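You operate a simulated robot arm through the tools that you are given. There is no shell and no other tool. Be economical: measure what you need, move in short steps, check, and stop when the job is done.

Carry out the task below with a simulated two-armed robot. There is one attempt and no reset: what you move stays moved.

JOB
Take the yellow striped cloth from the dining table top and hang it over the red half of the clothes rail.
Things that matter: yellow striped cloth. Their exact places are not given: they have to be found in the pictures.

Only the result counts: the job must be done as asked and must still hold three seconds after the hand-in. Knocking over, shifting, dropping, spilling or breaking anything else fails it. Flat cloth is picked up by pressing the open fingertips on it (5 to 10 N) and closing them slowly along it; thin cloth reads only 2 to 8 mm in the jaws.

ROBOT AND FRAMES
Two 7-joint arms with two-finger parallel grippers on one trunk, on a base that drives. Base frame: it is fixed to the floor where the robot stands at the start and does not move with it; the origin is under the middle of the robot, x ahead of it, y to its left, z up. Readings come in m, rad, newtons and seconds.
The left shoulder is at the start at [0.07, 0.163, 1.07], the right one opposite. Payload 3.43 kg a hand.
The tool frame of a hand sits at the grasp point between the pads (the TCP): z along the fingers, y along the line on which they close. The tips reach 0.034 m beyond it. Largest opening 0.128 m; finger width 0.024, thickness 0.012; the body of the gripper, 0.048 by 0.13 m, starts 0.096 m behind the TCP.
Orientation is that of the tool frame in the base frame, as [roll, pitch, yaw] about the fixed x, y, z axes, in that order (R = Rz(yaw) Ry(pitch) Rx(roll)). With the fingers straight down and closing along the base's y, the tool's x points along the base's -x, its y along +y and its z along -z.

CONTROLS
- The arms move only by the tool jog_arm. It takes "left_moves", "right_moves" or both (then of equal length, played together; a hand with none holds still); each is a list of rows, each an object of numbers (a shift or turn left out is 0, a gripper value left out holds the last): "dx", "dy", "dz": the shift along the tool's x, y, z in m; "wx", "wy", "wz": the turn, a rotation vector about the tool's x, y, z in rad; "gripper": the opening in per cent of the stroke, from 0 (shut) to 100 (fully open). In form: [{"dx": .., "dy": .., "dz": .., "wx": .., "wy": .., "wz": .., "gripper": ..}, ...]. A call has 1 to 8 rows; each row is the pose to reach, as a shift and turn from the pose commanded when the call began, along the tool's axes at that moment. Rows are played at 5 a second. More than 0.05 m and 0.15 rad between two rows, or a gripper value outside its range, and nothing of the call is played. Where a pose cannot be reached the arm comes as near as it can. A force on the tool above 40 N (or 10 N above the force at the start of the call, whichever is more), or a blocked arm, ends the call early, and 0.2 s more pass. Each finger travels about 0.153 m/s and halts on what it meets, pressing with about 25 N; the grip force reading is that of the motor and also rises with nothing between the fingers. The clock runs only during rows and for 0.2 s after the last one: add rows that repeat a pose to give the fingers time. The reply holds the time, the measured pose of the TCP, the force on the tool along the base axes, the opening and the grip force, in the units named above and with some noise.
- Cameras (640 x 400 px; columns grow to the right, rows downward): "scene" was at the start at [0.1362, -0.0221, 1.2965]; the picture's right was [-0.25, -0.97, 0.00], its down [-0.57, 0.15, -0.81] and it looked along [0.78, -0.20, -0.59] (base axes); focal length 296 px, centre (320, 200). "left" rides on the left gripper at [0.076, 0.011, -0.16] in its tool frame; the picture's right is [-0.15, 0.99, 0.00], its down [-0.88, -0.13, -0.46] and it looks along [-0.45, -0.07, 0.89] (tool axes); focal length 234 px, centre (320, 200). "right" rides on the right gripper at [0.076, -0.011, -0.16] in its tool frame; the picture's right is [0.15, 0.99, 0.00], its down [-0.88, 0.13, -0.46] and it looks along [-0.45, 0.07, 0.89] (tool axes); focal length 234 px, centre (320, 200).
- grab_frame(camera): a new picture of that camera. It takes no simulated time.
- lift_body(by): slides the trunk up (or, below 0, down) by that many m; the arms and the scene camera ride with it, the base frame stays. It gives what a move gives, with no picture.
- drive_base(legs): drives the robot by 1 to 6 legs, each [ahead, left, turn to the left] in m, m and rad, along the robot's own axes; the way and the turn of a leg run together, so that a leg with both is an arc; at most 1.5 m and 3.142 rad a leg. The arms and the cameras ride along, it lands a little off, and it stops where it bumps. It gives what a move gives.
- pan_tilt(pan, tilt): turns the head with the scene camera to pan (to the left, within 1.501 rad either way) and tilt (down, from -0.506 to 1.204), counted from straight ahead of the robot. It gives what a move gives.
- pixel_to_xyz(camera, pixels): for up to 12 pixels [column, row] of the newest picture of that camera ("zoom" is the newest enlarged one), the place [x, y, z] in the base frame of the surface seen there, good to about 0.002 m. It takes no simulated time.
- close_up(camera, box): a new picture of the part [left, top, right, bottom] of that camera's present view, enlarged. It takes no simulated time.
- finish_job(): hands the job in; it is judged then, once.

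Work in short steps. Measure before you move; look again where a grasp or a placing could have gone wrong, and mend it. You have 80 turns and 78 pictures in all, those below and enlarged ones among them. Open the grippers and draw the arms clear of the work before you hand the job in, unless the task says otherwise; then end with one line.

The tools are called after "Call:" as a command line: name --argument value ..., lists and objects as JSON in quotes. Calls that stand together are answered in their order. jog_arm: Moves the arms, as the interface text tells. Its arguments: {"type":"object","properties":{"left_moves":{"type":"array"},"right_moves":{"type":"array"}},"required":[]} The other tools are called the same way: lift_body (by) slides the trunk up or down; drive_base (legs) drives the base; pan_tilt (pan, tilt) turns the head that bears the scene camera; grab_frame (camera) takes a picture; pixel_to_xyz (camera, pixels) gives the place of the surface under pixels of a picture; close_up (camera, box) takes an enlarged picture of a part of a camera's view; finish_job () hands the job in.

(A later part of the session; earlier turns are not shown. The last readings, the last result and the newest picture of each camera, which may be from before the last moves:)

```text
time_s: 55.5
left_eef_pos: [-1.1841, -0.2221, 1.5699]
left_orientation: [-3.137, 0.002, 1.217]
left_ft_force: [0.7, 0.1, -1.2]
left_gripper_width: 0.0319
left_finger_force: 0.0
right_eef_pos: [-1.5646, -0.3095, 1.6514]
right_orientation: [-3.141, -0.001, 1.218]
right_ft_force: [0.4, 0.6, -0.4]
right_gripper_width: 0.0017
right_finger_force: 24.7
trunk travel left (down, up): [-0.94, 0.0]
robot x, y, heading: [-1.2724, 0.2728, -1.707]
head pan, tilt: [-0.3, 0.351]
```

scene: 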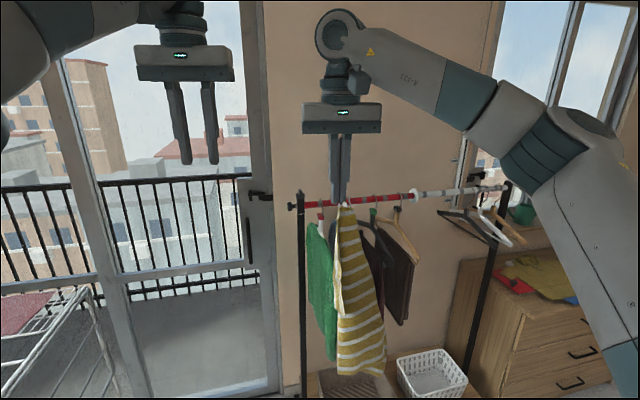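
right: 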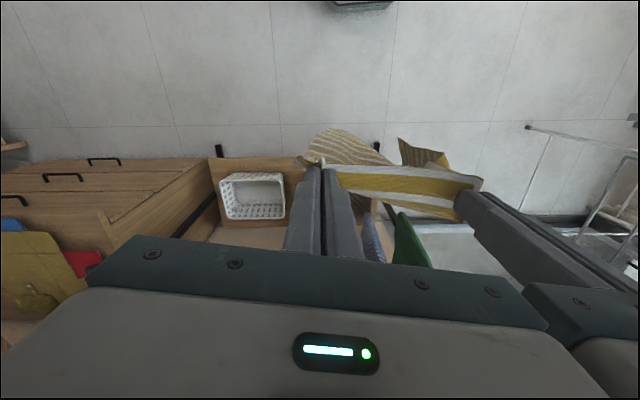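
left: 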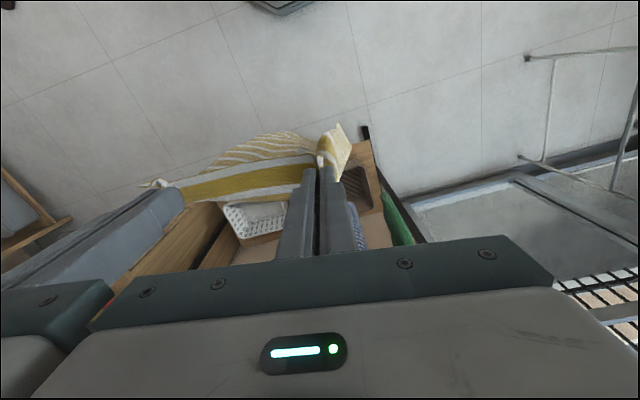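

Right hand reached 1.65 m. I drive so that the gap at (-2.0,-0.72) is 0.85 m ahead and 0.2 m to the right.

Call:
drive_base --legs '[[0.0, -0.345, -0.049], [0.243, 0, 0]]'

Call:
pan_tilt --pan -0.3 --tilt 0.4

Call:
grab_frame --camera "scene"

Call:
grab_frame --camera "right"

```text
time_s: 59.2
left_eef_pos: [-1.6005, -0.3998, 1.5726]
left_orientation: [-3.139, 0.005, 1.161]
left_ft_force: [-0.4, 0.3, 1.2]
left_gripper_width: 0.0322
left_finger_force: 0.0
right_eef_pos: [-1.9837, -0.4658, 1.6522]
right_orientation: [3.141, 0.004, 1.162]
right_ft_force: [0.0, 0.6, 1.1]
right_gripper_width: 0.0019
right_finger_force: 24.8
trunk travel left (down, up): [-0.94, 0.0]
robot x, y, heading: [-1.6582, 0.0945, -1.768]
head pan, tilt: [-0.3, 0.351]
```

```text
time_s: 59.8
left_eef_pos: [-1.6006, -0.4031, 1.5715]
left_orientation: [-3.139, 0.003, 1.16]
left_ft_force: [0.5, -0.5, 0.3]
left_gripper_width: 0.0323
left_finger_force: 0.1
right_eef_pos: [-1.9853, -0.4676, 1.6526]
right_orientation: [3.14, 0.002, 1.163]
right_ft_force: [-0.7, 1.3, -0.1]
right_gripper_width: 0.0017
right_finger_force: 24.9
trunk travel left (down, up): [-0.94, 0.0]
robot x, y, heading: [-1.6626, 0.0918, -1.769]
head pan, tilt: [-0.3, 0.4]
```

```text
46 pictures are left
```

scene: 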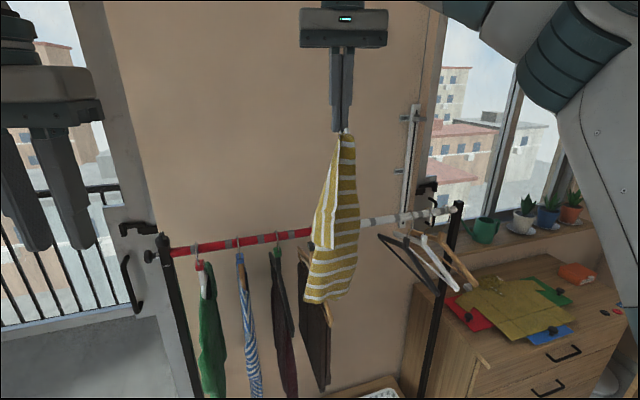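

```text
45 pictures are left
```

right: 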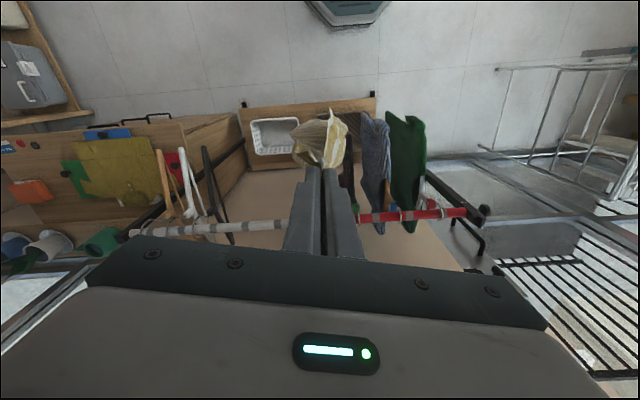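

Clear view of the gaps. I turn the right gripper to align with the bar (wz -0.22) and shift 3 cm left to centre on the gap between hooks 3 and 4.

Call:
jog_arm --right_moves '[{"dx": 0.002, "dy": 0.01, "wz": -0.075}, {"dx": 0.004, "dy": 0.02, "wz": -0.15}, {"dx": 0.007, "dy": 0.031, "wz": -0.223}, {"dx": 0.007, "dy": 0.031, "wz": -0.223}]'

Call:
close_up --camera "scene" --box '[180, 120, 420, 320]'

```text
time_s: 60.8
left_eef_pos: [-1.6027, -0.4077, 1.5684]
left_orientation: [-3.14, 0.0, 1.162]
left_ft_force: [0.6, 0.1, 0.2]
left_gripper_width: 0.0319
left_finger_force: 0.0
right_eef_pos: [-1.9554, -0.479, 1.6505]
right_orientation: [3.14, 0.0, 1.388]
right_ft_force: [-0.1, -0.3, -1.3]
right_gripper_width: 0.0018
right_finger_force: 25.2
trunk travel left (down, up): [-0.94, 0.0]
robot x, y, heading: [-1.6603, 0.0933, -1.763]
head pan, tilt: [-0.3, 0.4]
```

```text
2.00 times, centred on (300, 220) of scene
```

zoom: 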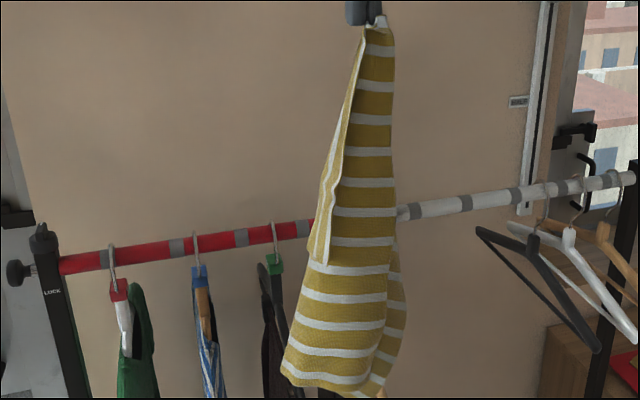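

I measure the drape's extents and the rail near it.

Call:
pixel_to_xyz --camera "zoom" --pixels '[[345, 385], [285, 370], [405, 310], [322, 255], [393, 200], [275, 234], [270, 262], [195, 245], [412, 211]]'

```text
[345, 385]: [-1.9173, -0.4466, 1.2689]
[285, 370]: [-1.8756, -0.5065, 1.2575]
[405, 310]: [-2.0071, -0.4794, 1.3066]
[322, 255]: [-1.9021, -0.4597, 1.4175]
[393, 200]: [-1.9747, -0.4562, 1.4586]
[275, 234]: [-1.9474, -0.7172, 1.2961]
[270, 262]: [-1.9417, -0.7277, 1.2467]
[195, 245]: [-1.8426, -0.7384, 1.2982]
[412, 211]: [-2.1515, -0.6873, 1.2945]
```

Drape: length ~0.37 m, bottom at z≈1.26, width ~0.13 m, centred on the gap. I drive 0.17 m ahead so the hand is just in front of the bar.

Call:
drive_base --legs '[[0.17, 0, 0]]'

Call:
grab_frame --camera "scene"

Call:
grab_frame --camera "right"

```text
time_s: 62.3
left_eef_pos: [-1.6354, -0.5668, 1.5706]
left_orientation: [-3.141, 0.003, 1.156]
left_ft_force: [0.5, 0.7, 0.5]
left_gripper_width: 0.0318
left_finger_force: 0.0
right_eef_pos: [-1.9906, -0.6382, 1.6542]
right_orientation: [3.138, 0.004, 1.382]
right_ft_force: [-0.7, 0.1, -0.3]
right_gripper_width: 0.0018
right_finger_force: 24.8
trunk travel left (down, up): [-0.94, 0.0]
robot x, y, heading: [-1.6931, -0.0745, -1.769]
head pan, tilt: [-0.3, 0.4]
```

```text
43 pictures are left
```

scene: 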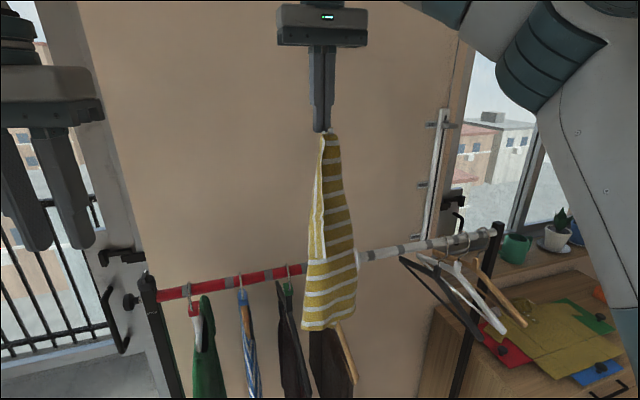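

```text
42 pictures are left
```

right: 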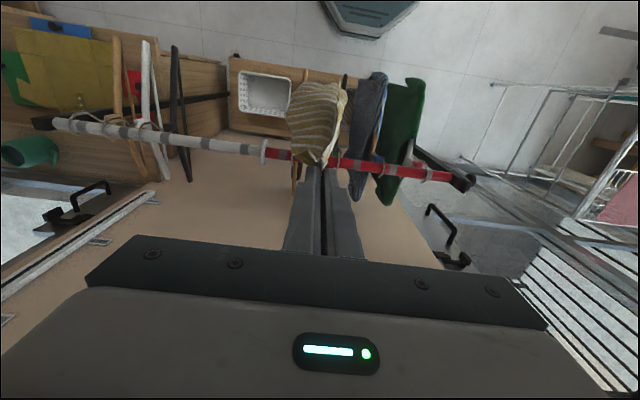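

The hand is 8 cm in front of the bar, centred within 1 cm. I lower 0.12 m while creeping forward 4 cm so that the tail hangs down in front of the bar in the gap.

Call:
jog_arm --right_moves '[{"dz": 0.02, "dx": -0.005}, {"dz": 0.04, "dx": -0.01}, {"dz": 0.06, "dx": -0.015}, {"dz": 0.08, "dx": -0.02}, {"dz": 0.1, "dx": -0.03}, {"dz": 0.12, "dx": -0.04}]'

Call:
grab_frame --camera "scene"

Call:
grab_frame --camera "right"

```text
time_s: 63.7
left_eef_pos: [-1.6361, -0.5728, 1.5713]
left_orientation: [-3.14, 0.002, 1.157]
left_ft_force: [0.1, 0.3, -1.0]
left_gripper_width: 0.032
left_finger_force: 0.1
right_eef_pos: [-1.9977, -0.6829, 1.5331]
right_orientation: [3.139, 0.002, 1.382]
right_ft_force: [0.1, -0.9, 0.3]
right_gripper_width: 0.0017
right_finger_force: 25.4
trunk travel left (down, up): [-0.94, 0.0]
robot x, y, heading: [-1.692, -0.072, -1.772]
head pan, tilt: [-0.3, 0.4]
```

```text
41 pictures are left
```

scene: 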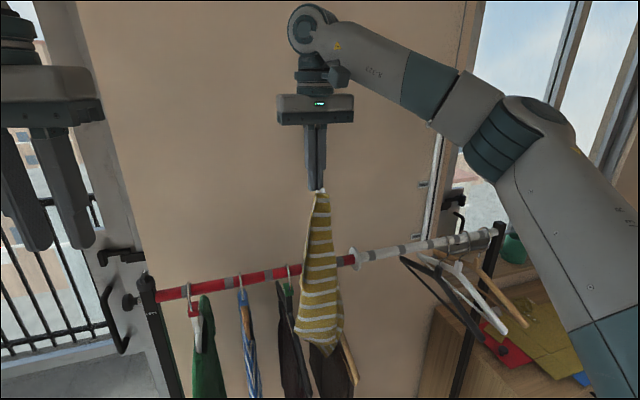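

```text
40 pictures are left
```

right: 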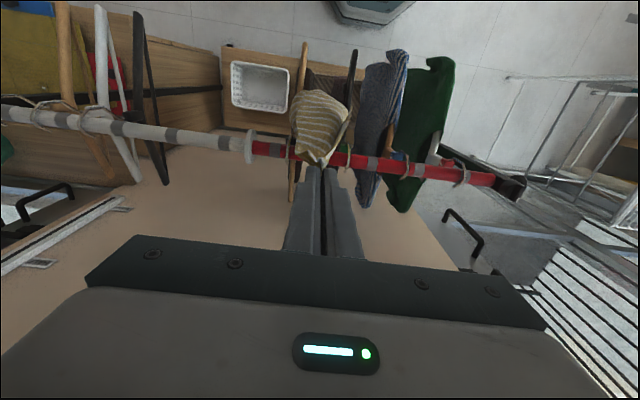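

The tail lies neatly between the two hangers, in front of the bar. Now I arc the hand over and behind the bar.

Call:
jog_arm --right_moves '[{"dx": -0.03, "dz": 0.0}, {"dx": -0.06, "dz": 0.003}, {"dx": -0.09, "dz": 0.01}, {"dx": -0.12, "dz": 0.03}, {"dx": -0.145, "dz": 0.06}, {"dx": -0.16, "dz": 0.095}, {"dx": -0.165, "dz": 0.13}]'

Call:
grab_frame --camera "scene"

Call:
grab_frame --camera "right"

```text
time_s: 65.3
left_eef_pos: [-1.6355, -0.5741, 1.5689]
left_orientation: [-3.137, 0.0, 1.157]
left_ft_force: [0.3, 0.6, 0.8]
left_gripper_width: 0.0319
left_finger_force: 0.1
right_eef_pos: [-2.0259, -0.8341, 1.4184]
right_orientation: [3.14, 0.0, 1.384]
right_ft_force: [0.4, 0.5, 0.4]
right_gripper_width: 0.0021
right_finger_force: 24.9
right hand out of reach, approached as far as the arm can: row 5, 6, 7
trunk travel left (down, up): [-0.94, 0.0]
robot x, y, heading: [-1.6915, -0.0718, -1.768]
head pan, tilt: [-0.3, 0.4]
```

```text
39 pictures are left
```

scene: 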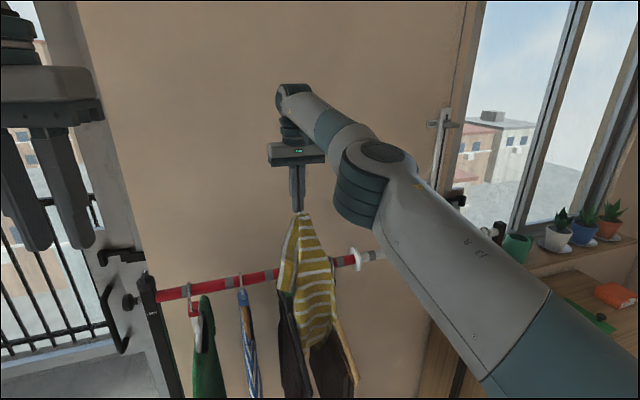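

```text
38 pictures are left
```

right: 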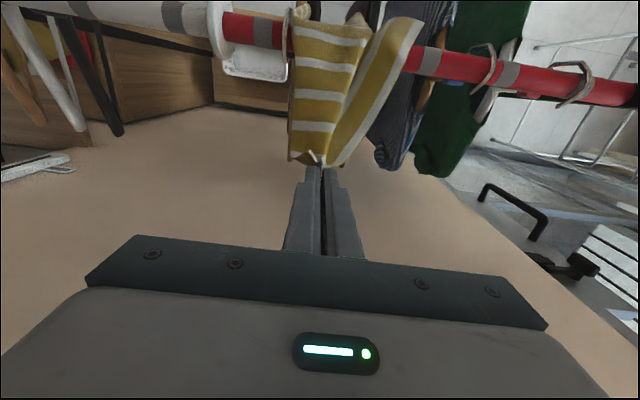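

The cloth is draped over the bar with the pinched end behind it. I lower the hand 0.12 m behind the bar.

Call:
jog_arm --right_moves '[{"dz": 0.02, "dx": 0.002}, {"dz": 0.045, "dx": 0.004}, {"dz": 0.07, "dx": 0.008}, {"dz": 0.095, "dx": 0.012}, {"dz": 0.12, "dx": 0.015}]'

Call:
grab_frame --camera "scene"

Call:
grab_frame --camera "right"

```text
time_s: 66.5
left_eef_pos: [-1.6391, -0.5724, 1.5705]
left_orientation: [-3.141, 0.0, 1.157]
left_ft_force: [-1.1, -0.7, 0.0]
left_gripper_width: 0.0321
left_finger_force: 0.1
right_eef_pos: [-2.0277, -0.8159, 1.297]
right_orientation: [3.138, 0.0, 1.382]
right_ft_force: [-0.4, 0.9, -0.5]
right_gripper_width: 0.0019
right_finger_force: 25.5
trunk travel left (down, up): [-0.94, 0.0]
robot x, y, heading: [-1.693, -0.0725, -1.771]
head pan, tilt: [-0.3, 0.4]
```

```text
37 pictures are left
```

scene: 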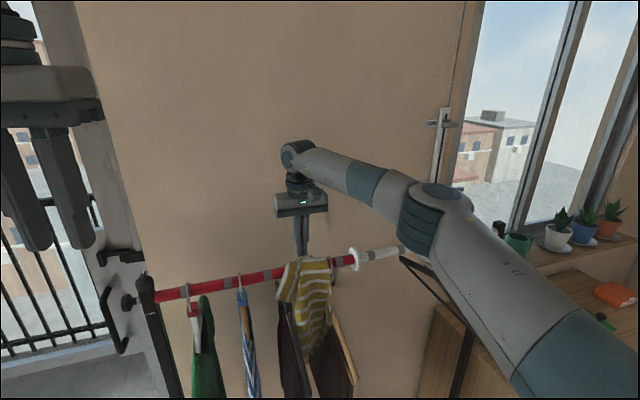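

```text
36 pictures are left
```

right: 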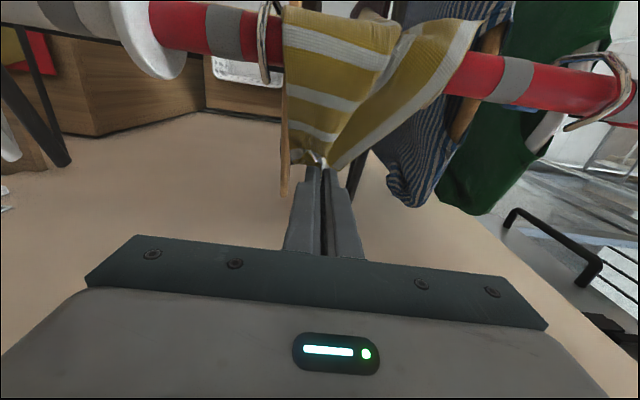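

Draped well. I centre the hand 1 cm to the left, lower 2 cm with a little slack toward the bar, then open only ~1.6 cm to stay clear of the hangers.

Call:
jog_arm --right_moves '[{"dz": 0.01, "dy": 0.005, "dx": 0.01}, {"dz": 0.02, "dy": 0.01, "dx": 0.02}, {"dz": 0.02, "dy": 0.01, "dx": 0.02, "gripper": 4}, {"dz": 0.02, "dy": 0.01, "dx": 0.02, "gripper": 8}, {"dz": 0.02, "dy": 0.01, "dx": 0.02, "gripper": 13}, {"dz": 0.02, "dy": 0.01, "dx": 0.02, "gripper": 13}]'

Call:
grab_frame --camera "right"

Call:
close_up --camera "scene" --box '[180, 160, 420, 400]'

```text
time_s: 67.9
left_eef_pos: [-1.6376, -0.5715, 1.5699]
left_orientation: [-3.141, -0.001, 1.158]
left_ft_force: [-0.3, -0.4, -0.6]
left_gripper_width: 0.0317
left_finger_force: 0.1
right_eef_pos: [-2.0124, -0.7967, 1.2782]
right_orientation: [3.14, 0.003, 1.383]
right_ft_force: [-0.7, 0.2, 0.5]
right_gripper_width: 0.0166
right_finger_force: 0.0
trunk travel left (down, up): [-0.94, 0.0]
robot x, y, heading: [-1.6888, -0.0687, -1.769]
head pan, tilt: [-0.3, 0.4]
```

```text
35 pictures are left
```

right: 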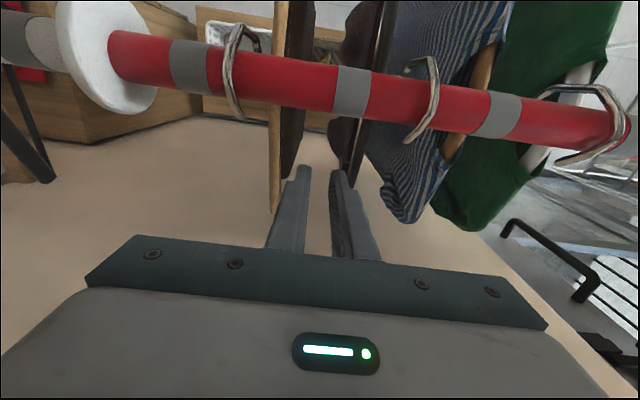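

```text
1.67 times, centred on (300, 280) of scene
```

zoom: 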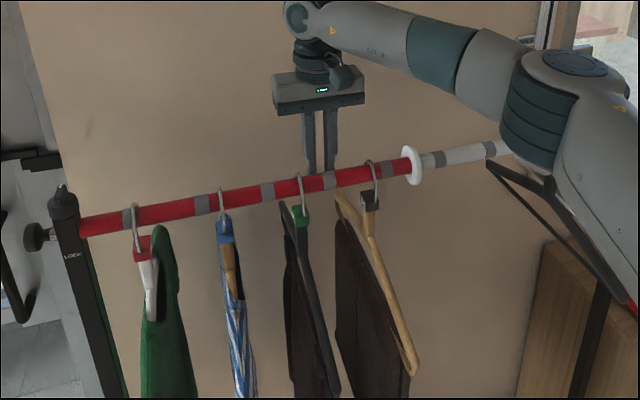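

The bar is now bare: the cloth slid off when released. I draw the hand straight up, then back over the bar, and look for the cloth.

Call:
jog_arm --right_moves '[{"dz": -0.04, "gripper": 10}, {"dz": -0.08}, {"dz": -0.12}, {"dz": -0.16}, {"dz": -0.18, "dx": 0.04}, {"dz": -0.19, "dx": 0.08}, {"dz": -0.2, "dx": 0.12}, {"dz": -0.2, "dx": 0.16}]'

Call:
pan_tilt --pan -0.3 --tilt 0.85

Call:
grab_frame --camera "scene"

```text
time_s: 69.7
left_eef_pos: [-1.6376, -0.57, 1.5707]
left_orientation: [-3.142, 0.003, 1.159]
left_ft_force: [0.4, 0.7, 0.7]
left_gripper_width: 0.0318
left_finger_force: 0.1
right_eef_pos: [-1.9846, -0.6365, 1.4798]
right_orientation: [3.139, 0.003, 1.383]
right_ft_force: [-0.4, 0.2, 0.5]
right_gripper_width: 0.0131
right_finger_force: 0.0
trunk travel left (down, up): [-0.94, 0.0]
robot x, y, heading: [-1.6928, -0.0699, -1.767]
head pan, tilt: [-0.3, 0.4]
```

```text
time_s: 70.6
left_eef_pos: [-1.6368, -0.5722, 1.5701]
left_orientation: [-3.141, 0.0, 1.157]
left_ft_force: [-0.1, 1.2, 0.2]
left_gripper_width: 0.0321
left_finger_force: 0.1
right_eef_pos: [-1.983, -0.6397, 1.4783]
right_orientation: [3.14, 0.003, 1.383]
right_ft_force: [0.2, -0.1, -0.1]
right_gripper_width: 0.0128
right_finger_force: 0.1
trunk travel left (down, up): [-0.94, 0.0]
robot x, y, heading: [-1.6901, -0.0701, -1.769]
head pan, tilt: [-0.3, 0.85]
```

```text
33 pictures are left
```

scene: 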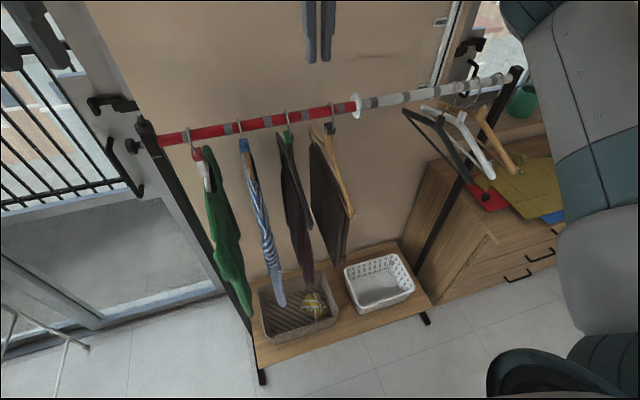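

The cloth fell into the brown basket at (315,305) on the lower shelf. I zoom in and measure it.

Call:
close_up --camera "scene" --box '[230, 220, 430, 380]'

Call:
pixel_to_xyz --camera "zoom" --pixels '[[265, 265], [240, 275], [290, 285], [310, 260], [255, 300], [300, 310], [335, 315], [140, 370], [100, 220], [150, 280], [240, 200], [360, 170]]'

```text
2.50 times, centred on (330, 300) of scene
```

zoom: 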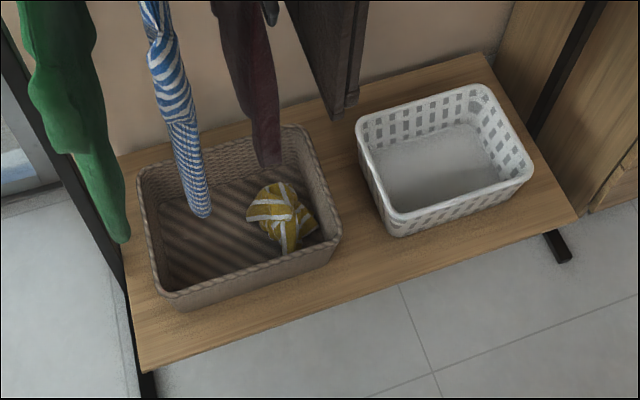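

```text
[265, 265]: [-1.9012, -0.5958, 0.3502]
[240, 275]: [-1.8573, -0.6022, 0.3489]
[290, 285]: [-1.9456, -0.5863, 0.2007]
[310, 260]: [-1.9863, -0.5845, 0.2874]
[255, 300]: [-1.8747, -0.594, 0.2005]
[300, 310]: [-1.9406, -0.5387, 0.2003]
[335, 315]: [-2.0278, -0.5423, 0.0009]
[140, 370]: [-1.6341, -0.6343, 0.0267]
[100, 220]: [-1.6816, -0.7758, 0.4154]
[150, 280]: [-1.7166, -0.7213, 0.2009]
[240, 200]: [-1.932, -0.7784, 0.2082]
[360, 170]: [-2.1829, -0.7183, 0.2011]
```

I measure the cloth itself, the basket rim and the garments' hems.

Call:
pixel_to_xyz --camera "zoom" --pixels '[[265, 205], [290, 205], [290, 235], [310, 225], [280, 190], [255, 210], [270, 160], [202, 212], [338, 235], [300, 130], [140, 170], [345, 110]]'

Call:
close_up --camera "scene" --box '[270, 260, 360, 335]'

```text
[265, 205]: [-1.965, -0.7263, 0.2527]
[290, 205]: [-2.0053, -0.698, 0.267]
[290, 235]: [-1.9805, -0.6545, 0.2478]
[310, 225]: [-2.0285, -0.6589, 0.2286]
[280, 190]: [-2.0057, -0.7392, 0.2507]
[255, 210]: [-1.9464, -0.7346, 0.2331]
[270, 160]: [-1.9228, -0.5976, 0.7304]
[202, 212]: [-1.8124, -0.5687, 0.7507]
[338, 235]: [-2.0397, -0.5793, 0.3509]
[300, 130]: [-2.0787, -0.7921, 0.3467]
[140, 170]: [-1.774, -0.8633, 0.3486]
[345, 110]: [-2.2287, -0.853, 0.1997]
```

```text
5.33 times, centred on (315, 298) of scene
```

zoom: 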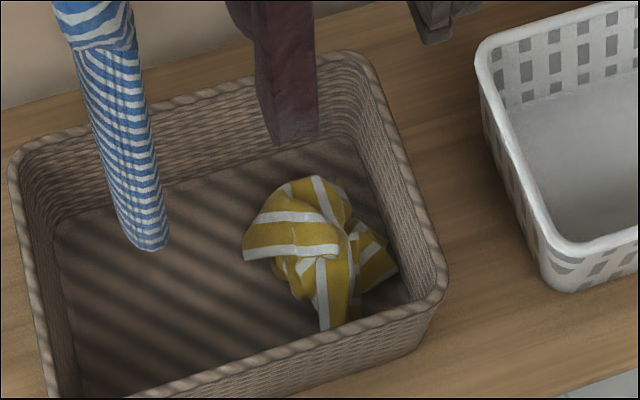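

The heap lies at about (-1.99,-0.69, z 0.20–0.27) in the basket (rim z 0.35); garment hems end at z≥0.73. I back off 0.35 m and lower the trunk to fetch it.

Call:
drive_base --legs '[[-0.35, 0, 0]]'

Call:
lift_body --by -0.72

Call:
pan_tilt --pan -0.3 --tilt 0.6

Call:
grab_frame --camera "scene"

```text
time_s: 72.8
left_eef_pos: [-1.564, -0.2295, 1.5686]
left_orientation: [-3.14, -0.002, 1.169]
left_ft_force: [1.2, 0.2, -0.5]
left_gripper_width: 0.032
left_finger_force: 0.0
right_eef_pos: [-1.9088, -0.2997, 1.4767]
right_orientation: [3.14, -0.001, 1.394]
right_ft_force: [-0.2, -0.6, -0.9]
right_gripper_width: 0.0125
right_finger_force: 0.0
trunk travel left (down, up): [-0.94, 0.0]
robot x, y, heading: [-1.6245, 0.2711, -1.752]
head pan, tilt: [-0.3, 0.85]
```

```text
refused: -0.72 is not a number from -0.4 to 0.4
```

```text
time_s: 73.6
left_eef_pos: [-1.5618, -0.2249, 1.5697]
left_orientation: [-3.14, -0.001, 1.17]
left_ft_force: [0.1, -0.3, 0.9]
left_gripper_width: 0.032
left_finger_force: 0.0
right_eef_pos: [-1.9078, -0.2967, 1.4784]
right_orientation: [3.14, 0.002, 1.395]
right_ft_force: [0.0, -0.5, 0.2]
right_gripper_width: 0.0126
right_finger_force: 0.1
trunk travel left (down, up): [-0.94, 0.0]
robot x, y, heading: [-1.6265, 0.2751, -1.754]
head pan, tilt: [-0.3, 0.6]
```

```text
30 pictures are left
```

scene: 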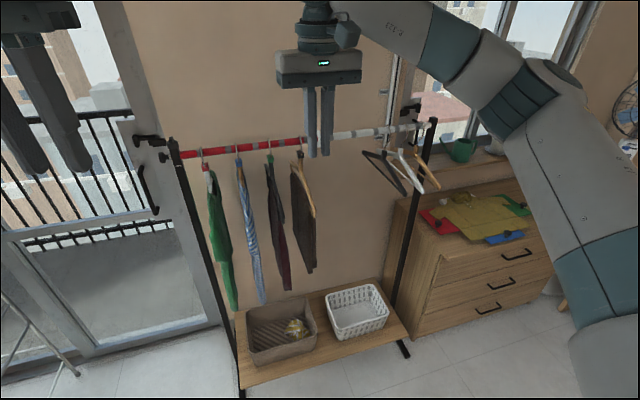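

The trunk moves at most 0.4 per call; I lower it in two steps.

Call:
lift_body --by -0.38

Call:
lift_body --by -0.36

Call:
grab_frame --camera "scene"

```text
time_s: 77.3
left_eef_pos: [-1.5626, -0.2249, 1.1892]
left_orientation: [-3.141, 0.002, 1.171]
left_ft_force: [0.1, 0.2, -0.1]
left_gripper_width: 0.032
left_finger_force: 0.2
right_eef_pos: [-1.9082, -0.2967, 1.0991]
right_orientation: [3.14, 0.002, 1.394]
right_ft_force: [0.5, 1.2, 0.2]
right_gripper_width: 0.0128
right_finger_force: 0.0
trunk travel left (down, up): [-0.56, 0.38]
robot x, y, heading: [-1.6278, 0.2736, -1.757]
head pan, tilt: [-0.3, 0.6]
```

```text
time_s: 80.8
left_eef_pos: [-1.563, -0.2252, 0.83]
left_orientation: [-3.139, 0.0, 1.172]
left_ft_force: [-0.2, -0.3, -0.3]
left_gripper_width: 0.032
left_finger_force: 0.0
right_eef_pos: [-1.9086, -0.2967, 0.7388]
right_orientation: [3.14, 0.002, 1.396]
right_ft_force: [0.7, 0.4, 0.4]
right_gripper_width: 0.0127
right_finger_force: 0.1
trunk travel left (down, up): [-0.2, 0.74]
robot x, y, heading: [-1.628, 0.27, -1.755]
head pan, tilt: [-0.3, 0.6]
```

```text
29 pictures are left
```

scene: 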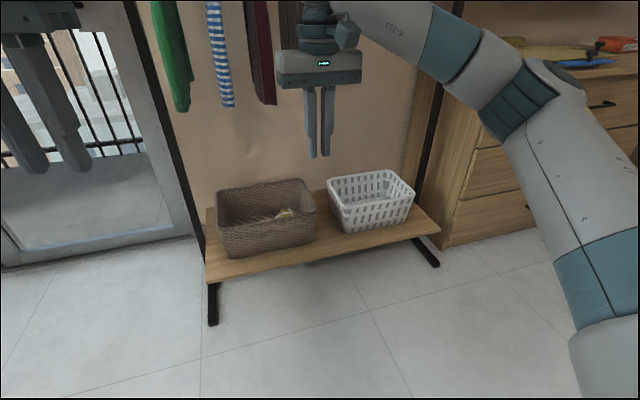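

I check the elbow clearance to the drawers, and lower the right hand in front of the shelf with a 0.4 rad tilt (fingers forward).

Call:
pixel_to_xyz --camera "scene" --pixels '[[555, 80], [500, 120], [470, 180], [445, 245], [285, 213], [265, 100], [225, 105], [185, 110], [310, 215], [220, 225]]'

Call:
jog_arm --right_moves '[{"dz": 0.04, "wy": -0.05}, {"dz": 0.08, "wy": -0.1}, {"dz": 0.12, "wy": -0.15}, {"dz": 0.16, "wy": -0.2}, {"dz": 0.2, "wy": -0.25}, {"dz": 0.24, "wy": -0.3}, {"dz": 0.28, "wy": -0.35}, {"dz": 0.3, "wy": -0.4}]'

Call:
grab_frame --camera "right"

```text
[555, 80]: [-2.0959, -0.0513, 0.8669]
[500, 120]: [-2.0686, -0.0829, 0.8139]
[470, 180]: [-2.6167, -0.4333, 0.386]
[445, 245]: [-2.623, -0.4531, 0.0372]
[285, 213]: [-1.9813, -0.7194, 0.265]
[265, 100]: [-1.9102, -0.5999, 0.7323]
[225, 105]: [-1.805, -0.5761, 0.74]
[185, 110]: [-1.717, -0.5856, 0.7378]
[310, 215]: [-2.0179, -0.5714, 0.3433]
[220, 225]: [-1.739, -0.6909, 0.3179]
```

```text
time_s: 82.6
left_eef_pos: [-1.5632, -0.2251, 0.83]
left_orientation: [-3.14, 0.0, 1.17]
left_ft_force: [0.4, -0.2, 0.1]
left_gripper_width: 0.0323
left_finger_force: 0.1
right_eef_pos: [-1.9097, -0.2993, 0.4394]
right_orientation: [3.138, 0.402, 1.395]
right_ft_force: [0.5, -0.7, -0.2]
right_gripper_width: 0.0128
right_finger_force: 0.0
trunk travel left (down, up): [-0.2, 0.74]
robot x, y, heading: [-1.6247, 0.2753, -1.751]
head pan, tilt: [-0.3, 0.6]
```

```text
28 pictures are left
```

right: 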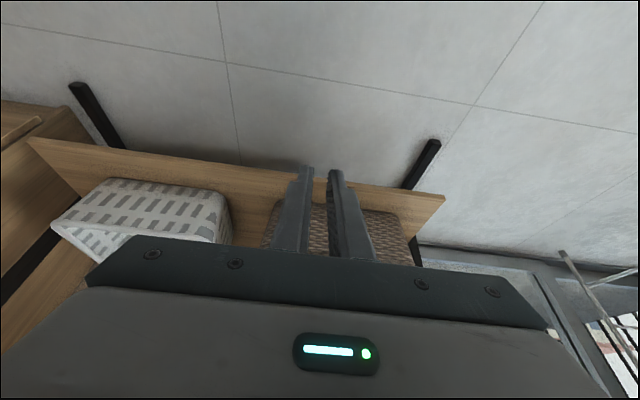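

Elbow is clear of drawers and garments. I drive 0.25 m ahead; the tips (z≈0.41) stay in front of and above the basket rim.

Call:
drive_base --legs '[[0.25, 0, 0]]'

Call:
grab_frame --camera "scene"

Call:
grab_frame --camera "right"

```text
time_s: 84.4
left_eef_pos: [-1.6075, -0.4719, 0.8304]
left_orientation: [-3.139, 0.0, 1.175]
left_ft_force: [-0.2, -0.5, -0.4]
left_gripper_width: 0.0322
left_finger_force: 0.0
right_eef_pos: [-1.9528, -0.5458, 0.4391]
right_orientation: [3.139, 0.402, 1.398]
right_ft_force: [-0.8, 0.4, 0.1]
right_gripper_width: 0.0128
right_finger_force: 0.0
trunk travel left (down, up): [-0.2, 0.74]
robot x, y, heading: [-1.6723, 0.0276, -1.753]
head pan, tilt: [-0.3, 0.6]
```

```text
27 pictures are left
```

scene: 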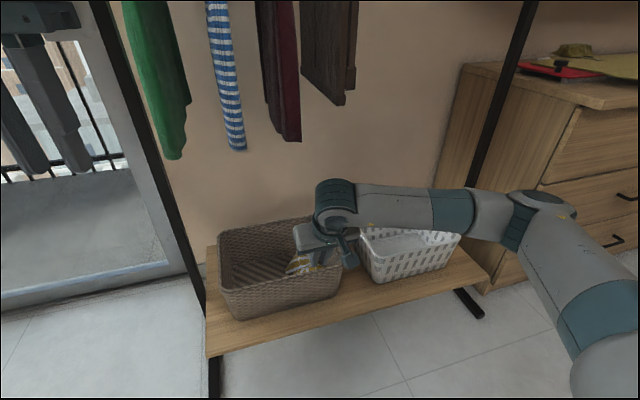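

```text
26 pictures are left
```

right: 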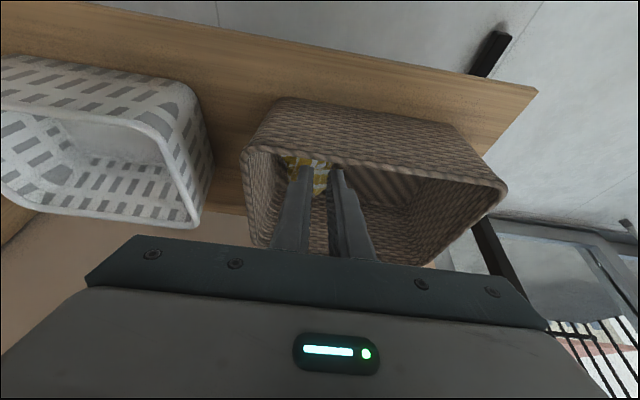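

The cloth is inside the basket below the fingers. I untilt the gripper (a vertical tool clears rim and hems), lower 4 cm and open to 6 cm.

Call:
jog_arm --right_moves '[{"dx": 0.005, "dz": 0.012, "wy": 0.1, "gripper": 20}, {"dx": 0.01, "dz": 0.024, "wy": 0.2, "gripper": 35}, {"dx": 0.0156, "dz": 0.0368, "wy": 0.3, "gripper": 47}, {"dx": 0.0156, "dz": 0.0368, "wy": 0.4, "gripper": 47}, {"dx": 0.0156, "dz": 0.0368, "wy": 0.4, "gripper": 47}]'

Call:
grab_frame --camera "scene"

```text
time_s: 85.6
left_eef_pos: [-1.6059, -0.4707, 0.8296]
left_orientation: [-3.139, -0.001, 1.175]
left_ft_force: [1.3, 0.1, -0.7]
left_gripper_width: 0.0321
left_finger_force: 0.0
right_eef_pos: [-1.9532, -0.5482, 0.4008]
right_orientation: [3.14, 0.001, 1.4]
right_ft_force: [0.2, -0.2, 0.1]
right_gripper_width: 0.0602
right_finger_force: 0.0
trunk travel left (down, up): [-0.2, 0.74]
robot x, y, heading: [-1.67, 0.0295, -1.76]
head pan, tilt: [-0.3, 0.6]
```

```text
25 pictures are left
```

scene: 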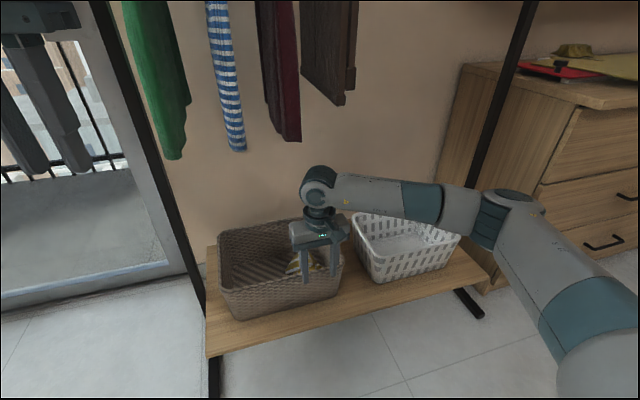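

Wrist is below the hems. I move 16.5 cm forward over the heap at constant height.

Call:
jog_arm --right_moves '[{"dx": -0.042}, {"dx": -0.084, "dy": 0.002}, {"dx": -0.126, "dy": 0.004}, {"dx": -0.165, "dy": 0.005}, {"dx": -0.165, "dy": 0.005}]'

Call:
grab_frame --camera "right"

Call:
grab_frame --camera "scene"

```text
time_s: 86.8
left_eef_pos: [-1.6075, -0.4716, 0.8299]
left_orientation: [-3.14, -0.001, 1.174]
left_ft_force: [0.2, -0.1, 1.1]
left_gripper_width: 0.0319
left_finger_force: 0.0
right_eef_pos: [-1.9754, -0.7101, 0.3982]
right_orientation: [3.139, 0.001, 1.401]
right_ft_force: [0.5, 0.5, -0.6]
right_gripper_width: 0.0602
right_finger_force: 0.1
trunk travel left (down, up): [-0.2, 0.74]
robot x, y, heading: [-1.6738, 0.0288, -1.753]
head pan, tilt: [-0.3, 0.6]
```

```text
24 pictures are left
```

right: 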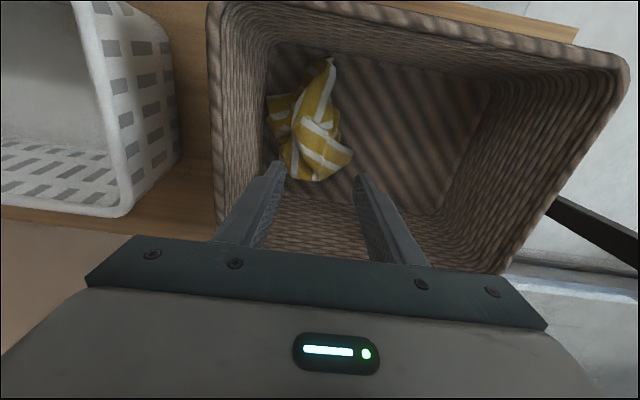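

```text
23 pictures are left
```

scene: 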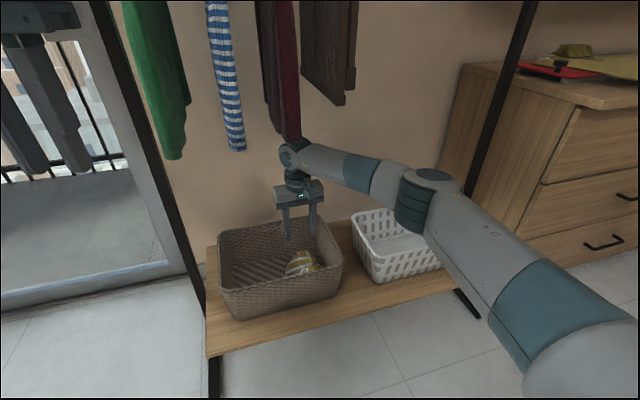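

I measure the heap from the right camera.

Call:
pixel_to_xyz --camera "right" --pixels '[[305, 115], [320, 125], [310, 150], [325, 80], [285, 110], [345, 155], [300, 175], [335, 110], [240, 120], [320, 200]]'

```text
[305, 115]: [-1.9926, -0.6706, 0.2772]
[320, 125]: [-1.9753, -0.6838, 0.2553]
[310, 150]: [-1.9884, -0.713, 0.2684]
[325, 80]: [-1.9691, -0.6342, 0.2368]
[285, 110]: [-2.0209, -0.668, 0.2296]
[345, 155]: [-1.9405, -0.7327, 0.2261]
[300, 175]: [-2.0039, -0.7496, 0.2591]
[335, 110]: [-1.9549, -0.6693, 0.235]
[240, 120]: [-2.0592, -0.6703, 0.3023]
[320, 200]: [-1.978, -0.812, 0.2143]
```

The heap's ridge runs along y at x≈-1.987, top z 0.277. I shift over it and descend to tips at z≈0.217, then close.

Call:
jog_arm --right_moves '[{"dx": 0.018, "dy": -0.008, "dz": 0.03}, {"dx": 0.018, "dy": -0.008, "dz": 0.07}, {"dx": 0.018, "dy": -0.008, "dz": 0.11}, {"dx": 0.018, "dy": -0.008, "dz": 0.147}, {"dx": 0.018, "dy": -0.008, "dz": 0.147, "gripper": 30}, {"dx": 0.018, "dy": -0.008, "dz": 0.147, "gripper": 15}, {"dx": 0.018, "dy": -0.008, "dz": 0.147, "gripper": 0}, {"dx": 0.018, "dy": -0.008, "dz": 0.147, "gripper": 0}]'

Call:
grab_frame --camera "right"

```text
time_s: 88.6
left_eef_pos: [-1.607, -0.4721, 0.8301]
left_orientation: [-3.141, 0.0, 1.173]
left_ft_force: [-1.1, -0.8, 0.5]
left_gripper_width: 0.032
left_finger_force: 0.1
right_eef_pos: [-1.9795, -0.6902, 0.2558]
right_orientation: [3.14, 0.003, 1.402]
right_ft_force: [0.8, 0.8, 2.1]
right_gripper_width: 0.0087
right_finger_force: 24.9
trunk travel left (down, up): [-0.2, 0.74]
robot x, y, heading: [-1.673, 0.0237, -1.757]
head pan, tilt: [-0.3, 0.6]
```

```text
22 pictures are left
```

right: 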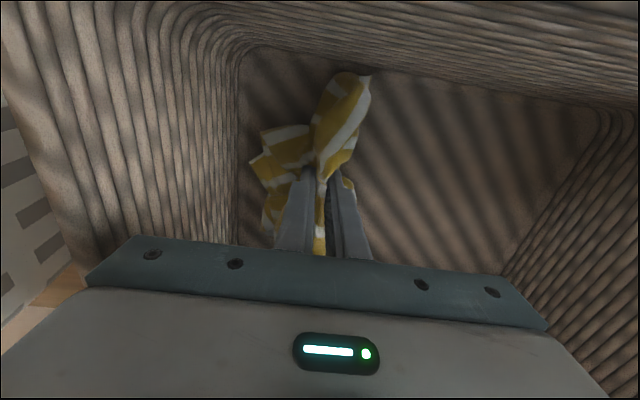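

Gripped (8.7 mm). I lift to just under the hems, then draw toward the robot and up, letting the cloth slide over the basket's front rim.

Call:
jog_arm --right_moves '[{"dz": -0.04}, {"dz": -0.08}, {"dz": -0.12}, {"dz": -0.16}, {"dz": -0.165, "dx": 0.045}, {"dz": -0.17, "dx": 0.09}, {"dz": -0.18, "dx": 0.135}, {"dz": -0.2, "dx": 0.175}]'

Call:
grab_frame --camera "scene"

```text
time_s: 90.4
left_eef_pos: [-1.6077, -0.472, 0.8289]
left_orientation: [-3.14, -0.001, 1.174]
left_ft_force: [-1.1, 0.1, 0.3]
left_gripper_width: 0.0318
left_finger_force: 0.1
right_eef_pos: [-1.9495, -0.5177, 0.4534]
right_orientation: [3.139, 0.0, 1.398]
right_ft_force: [0.8, -0.3, 1.0]
right_gripper_width: 0.0086
right_finger_force: 25.1
trunk travel left (down, up): [-0.2, 0.74]
robot x, y, heading: [-1.6733, 0.0297, -1.749]
head pan, tilt: [-0.3, 0.6]
```

```text
21 pictures are left
```

scene: 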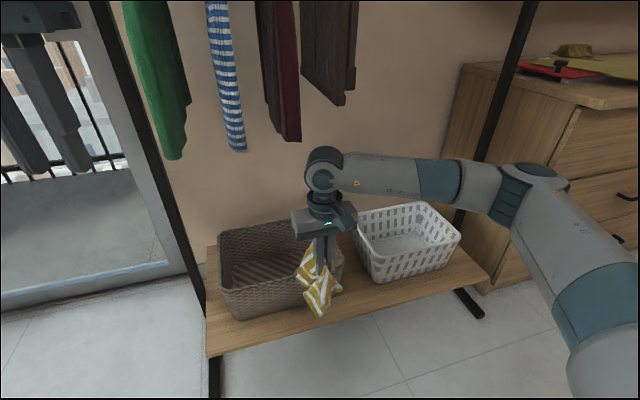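

Cloth is out and the basket stayed. I back off 0.35 m and raise the trunk 0.74 m.

Call:
drive_base --legs '[[-0.35, 0, 0]]'

Call:
lift_body --by 0.37

Call:
lift_body --by 0.37

Call:
jog_arm --left_moves '[{"dz": 0.04, "dx": -0.01}, {"dz": 0.08, "dx": -0.02}, {"dz": 0.12, "dx": -0.03}, {"dz": 0.16, "dx": -0.04}, {"dz": 0.2, "dx": -0.05}, {"dz": 0.2, "dx": -0.05}]' --right_moves '[{"dz": -0.04}, {"dz": -0.08}, {"dz": -0.12}, {"dz": -0.16}, {"dz": -0.2}, {"dz": -0.24}]'

Call:
grab_frame --camera "scene"

```text
time_s: 92.7
left_eef_pos: [-1.5409, -0.1193, 0.8307]
left_orientation: [-3.139, 0.003, 1.178]
left_ft_force: [-0.6, -0.2, 0.3]
left_gripper_width: 0.0319
left_finger_force: 0.1
right_eef_pos: [-1.8845, -0.1671, 0.453]
right_orientation: [3.14, 0.002, 1.402]
right_ft_force: [-0.9, 0.5, -0.3]
right_gripper_width: 0.0086
right_finger_force: 25.3
trunk travel left (down, up): [-0.2, 0.74]
robot x, y, heading: [-1.6054, 0.381, -1.746]
head pan, tilt: [-0.3, 0.6]
```

```text
time_s: 96.3
left_eef_pos: [-1.5412, -0.1195, 1.199]
left_orientation: [-3.139, 0.001, 1.179]
left_ft_force: [0.7, 0.4, 0.0]
left_gripper_width: 0.0318
left_finger_force: 0.0
right_eef_pos: [-1.8843, -0.1673, 0.8232]
right_orientation: [3.139, 0.001, 1.401]
right_ft_force: [-0.2, -0.4, -0.5]
right_gripper_width: 0.0086
right_finger_force: 25.1
trunk travel left (down, up): [-0.57, 0.37]
robot x, y, heading: [-1.6061, 0.3809, -1.754]
head pan, tilt: [-0.3, 0.6]
```

```text
time_s: 99.9
left_eef_pos: [-1.5427, -0.1193, 1.5697]
left_orientation: [-3.14, 0.001, 1.179]
left_ft_force: [-0.4, 0.3, 0.6]
left_gripper_width: 0.032
left_finger_force: 0.0
right_eef_pos: [-1.8844, -0.1685, 1.1926]
right_orientation: [3.139, 0.003, 1.4]
right_ft_force: [0.1, 0.0, 0.0]
right_gripper_width: 0.0088
right_finger_force: 25.1
trunk travel left (down, up): [-0.94, 0.0]
robot x, y, heading: [-1.6104, 0.3812, -1.751]
head pan, tilt: [-0.3, 0.6]
```

```text
time_s: 101.3
left_eef_pos: [-1.561, -0.1651, 1.3692]
left_orientation: [-3.14, 0.001, 1.178]
left_ft_force: [0.1, 0.0, 0.1]
left_gripper_width: 0.0319
left_finger_force: 0.1
right_eef_pos: [-1.8842, -0.1633, 1.4389]
right_orientation: [3.141, 0.0, 1.402]
right_ft_force: [0.3, -0.6, -1.0]
right_gripper_width: 0.0083
right_finger_force: 24.8
trunk travel left (down, up): [-0.94, 0.0]
robot x, y, heading: [-1.6077, 0.3788, -1.749]
head pan, tilt: [-0.3, 0.6]
```

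```text
20 pictures are left
```

scene: 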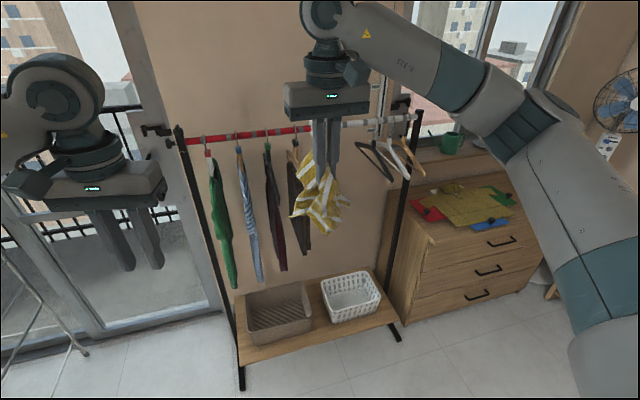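

The cloth hangs bunched from near its middle. I zoom to find its lowest free tail for the left hand.

Call:
close_up --camera "scene" --box '[260, 120, 380, 250]'

Call:
pixel_to_xyz --camera "zoom" --pixels '[[400, 210], [340, 345], [210, 300], [420, 240], [250, 200], [320, 250], [445, 250], [350, 300], [300, 200], [370, 170]]'

```text
3.08 times, centred on (320, 185) of scene
```

zoom: 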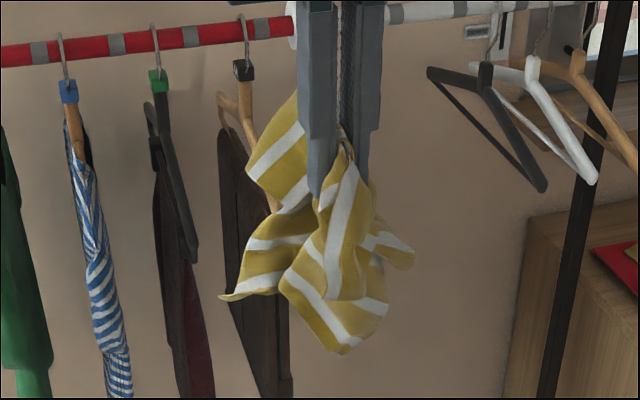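

```text
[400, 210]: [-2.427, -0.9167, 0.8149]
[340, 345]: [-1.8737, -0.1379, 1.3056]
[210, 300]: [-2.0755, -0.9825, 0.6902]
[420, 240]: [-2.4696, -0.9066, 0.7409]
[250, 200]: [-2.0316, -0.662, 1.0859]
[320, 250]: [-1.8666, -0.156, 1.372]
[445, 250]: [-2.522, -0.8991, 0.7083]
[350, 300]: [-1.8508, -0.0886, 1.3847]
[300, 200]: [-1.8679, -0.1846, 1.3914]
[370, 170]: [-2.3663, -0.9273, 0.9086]
```

The bundle spans only ~10 cm below the pinch; a free corner sticks out toward the left at zoom (225,296). I measure that corner and tilt the left tool 0.84 rad so its fingers point right-down toward it.

Call:
pixel_to_xyz --camera "zoom" --pixels '[[226, 297], [240, 290], [255, 280], [270, 265], [285, 290], [310, 310], [340, 335], [375, 320], [400, 250], [280, 165], [265, 175], [340, 270]]'

Call:
jog_arm --left_moves '[{"wx": 0.12}, {"wx": 0.24}, {"wx": 0.36}, {"wx": 0.48}, {"wx": 0.6}, {"wx": 0.72}, {"wx": 0.84}, {"wx": 0.84}]'

Call:
grab_frame --camera "left"

```text
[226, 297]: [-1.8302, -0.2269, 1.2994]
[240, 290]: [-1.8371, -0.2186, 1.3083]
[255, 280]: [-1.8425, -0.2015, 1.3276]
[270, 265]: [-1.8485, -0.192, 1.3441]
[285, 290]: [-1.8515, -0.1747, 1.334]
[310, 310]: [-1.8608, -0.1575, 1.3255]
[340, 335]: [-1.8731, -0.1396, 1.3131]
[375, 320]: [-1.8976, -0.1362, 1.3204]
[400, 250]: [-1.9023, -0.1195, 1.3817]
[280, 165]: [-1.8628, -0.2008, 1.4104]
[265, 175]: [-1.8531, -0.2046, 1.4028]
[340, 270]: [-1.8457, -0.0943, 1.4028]
```

```text
time_s: 103.1
left_eef_pos: [-1.5615, -0.1671, 1.3699]
left_orientation: [-2.298, 0.0, 1.177]
left_ft_force: [-0.3, 0.8, -0.6]
left_gripper_width: 0.0322
left_finger_force: 0.1
right_eef_pos: [-1.8847, -0.1652, 1.4376]
right_orientation: [3.141, 0.003, 1.402]
right_ft_force: [0.3, 0.0, -0.1]
right_gripper_width: 0.0084
right_finger_force: 24.9
trunk travel left (down, up): [-0.94, 0.0]
robot x, y, heading: [-1.6071, 0.3827, -1.749]
head pan, tilt: [-0.3, 0.6]
```

```text
18 pictures are left
```

left: 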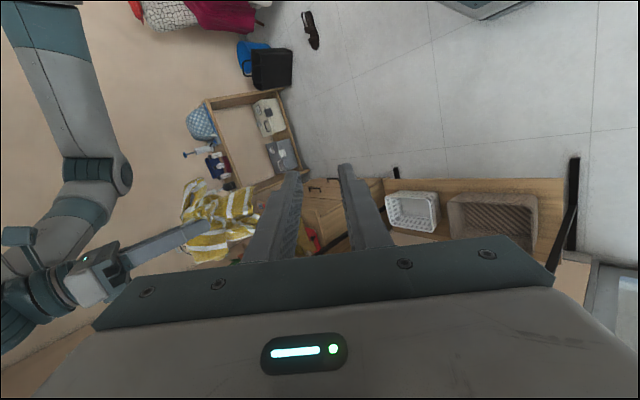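

The corner tip is at (-1.830,-0.227,1.299). I bring the left hand, opened to 6.4 cm, to about 10 cm short of it along its pointing direction.

Call:
jog_arm --left_moves '[{"dx": -0.025, "dy": -0.02, "dz": 0.019, "gripper": 50}, {"dx": -0.05, "dy": -0.04, "dz": 0.038, "gripper": 50}, {"dx": -0.075, "dy": -0.06, "dz": 0.057, "gripper": 50}, {"dx": -0.1, "dy": -0.08, "dz": 0.076, "gripper": 50}, {"dx": -0.125, "dy": -0.1, "dz": 0.095, "gripper": 50}, {"dx": -0.148, "dy": -0.12, "dz": 0.113, "gripper": 50}, {"dx": -0.148, "dy": -0.12, "dz": 0.113, "gripper": 50}]'

Call:
close_up --camera "left" --box '[160, 60, 480, 260]'

Call:
pixel_to_xyz --camera "left" --pixels '[[320, 160], [300, 150]]'

```text
time_s: 104.7
left_eef_pos: [-1.7686, -0.2376, 1.3857]
left_orientation: [-2.3, 0.003, 1.179]
left_ft_force: [0.0, 0.3, 0.4]
left_gripper_width: 0.064
left_finger_force: 0.0
right_eef_pos: [-1.8847, -0.1651, 1.4384]
right_orientation: [3.139, 0.001, 1.4]
right_ft_force: [-0.5, -0.4, -0.1]
right_gripper_width: 0.0086
right_finger_force: 25.1
trunk travel left (down, up): [-0.94, 0.0]
robot x, y, heading: [-1.6061, 0.3762, -1.746]
head pan, tilt: [-0.3, 0.6]
```

```text
2.00 times, centred on (320, 160) of left
```

zoom: 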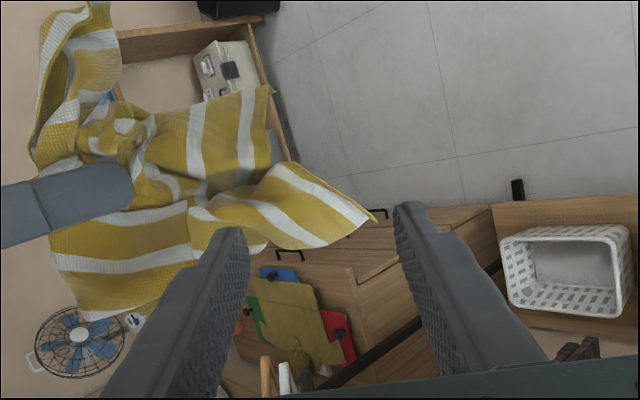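

```text
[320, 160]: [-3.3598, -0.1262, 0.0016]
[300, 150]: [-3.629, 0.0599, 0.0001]
```

The corner points right between the open fingers. I measure it from this view.

Call:
pixel_to_xyz --camera "zoom" --pixels '[[362, 217], [335, 215], [310, 215], [285, 205], [320, 240], [285, 175], [250, 225], [200, 160], [265, 100], [150, 250]]'

```text
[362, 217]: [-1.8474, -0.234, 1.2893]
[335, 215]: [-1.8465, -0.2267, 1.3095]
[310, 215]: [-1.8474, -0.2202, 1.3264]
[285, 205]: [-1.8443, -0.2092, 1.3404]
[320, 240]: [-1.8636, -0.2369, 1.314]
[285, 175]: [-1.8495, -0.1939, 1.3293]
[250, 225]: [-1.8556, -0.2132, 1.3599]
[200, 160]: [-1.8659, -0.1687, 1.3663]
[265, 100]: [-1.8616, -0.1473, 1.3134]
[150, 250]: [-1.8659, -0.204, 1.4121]
```

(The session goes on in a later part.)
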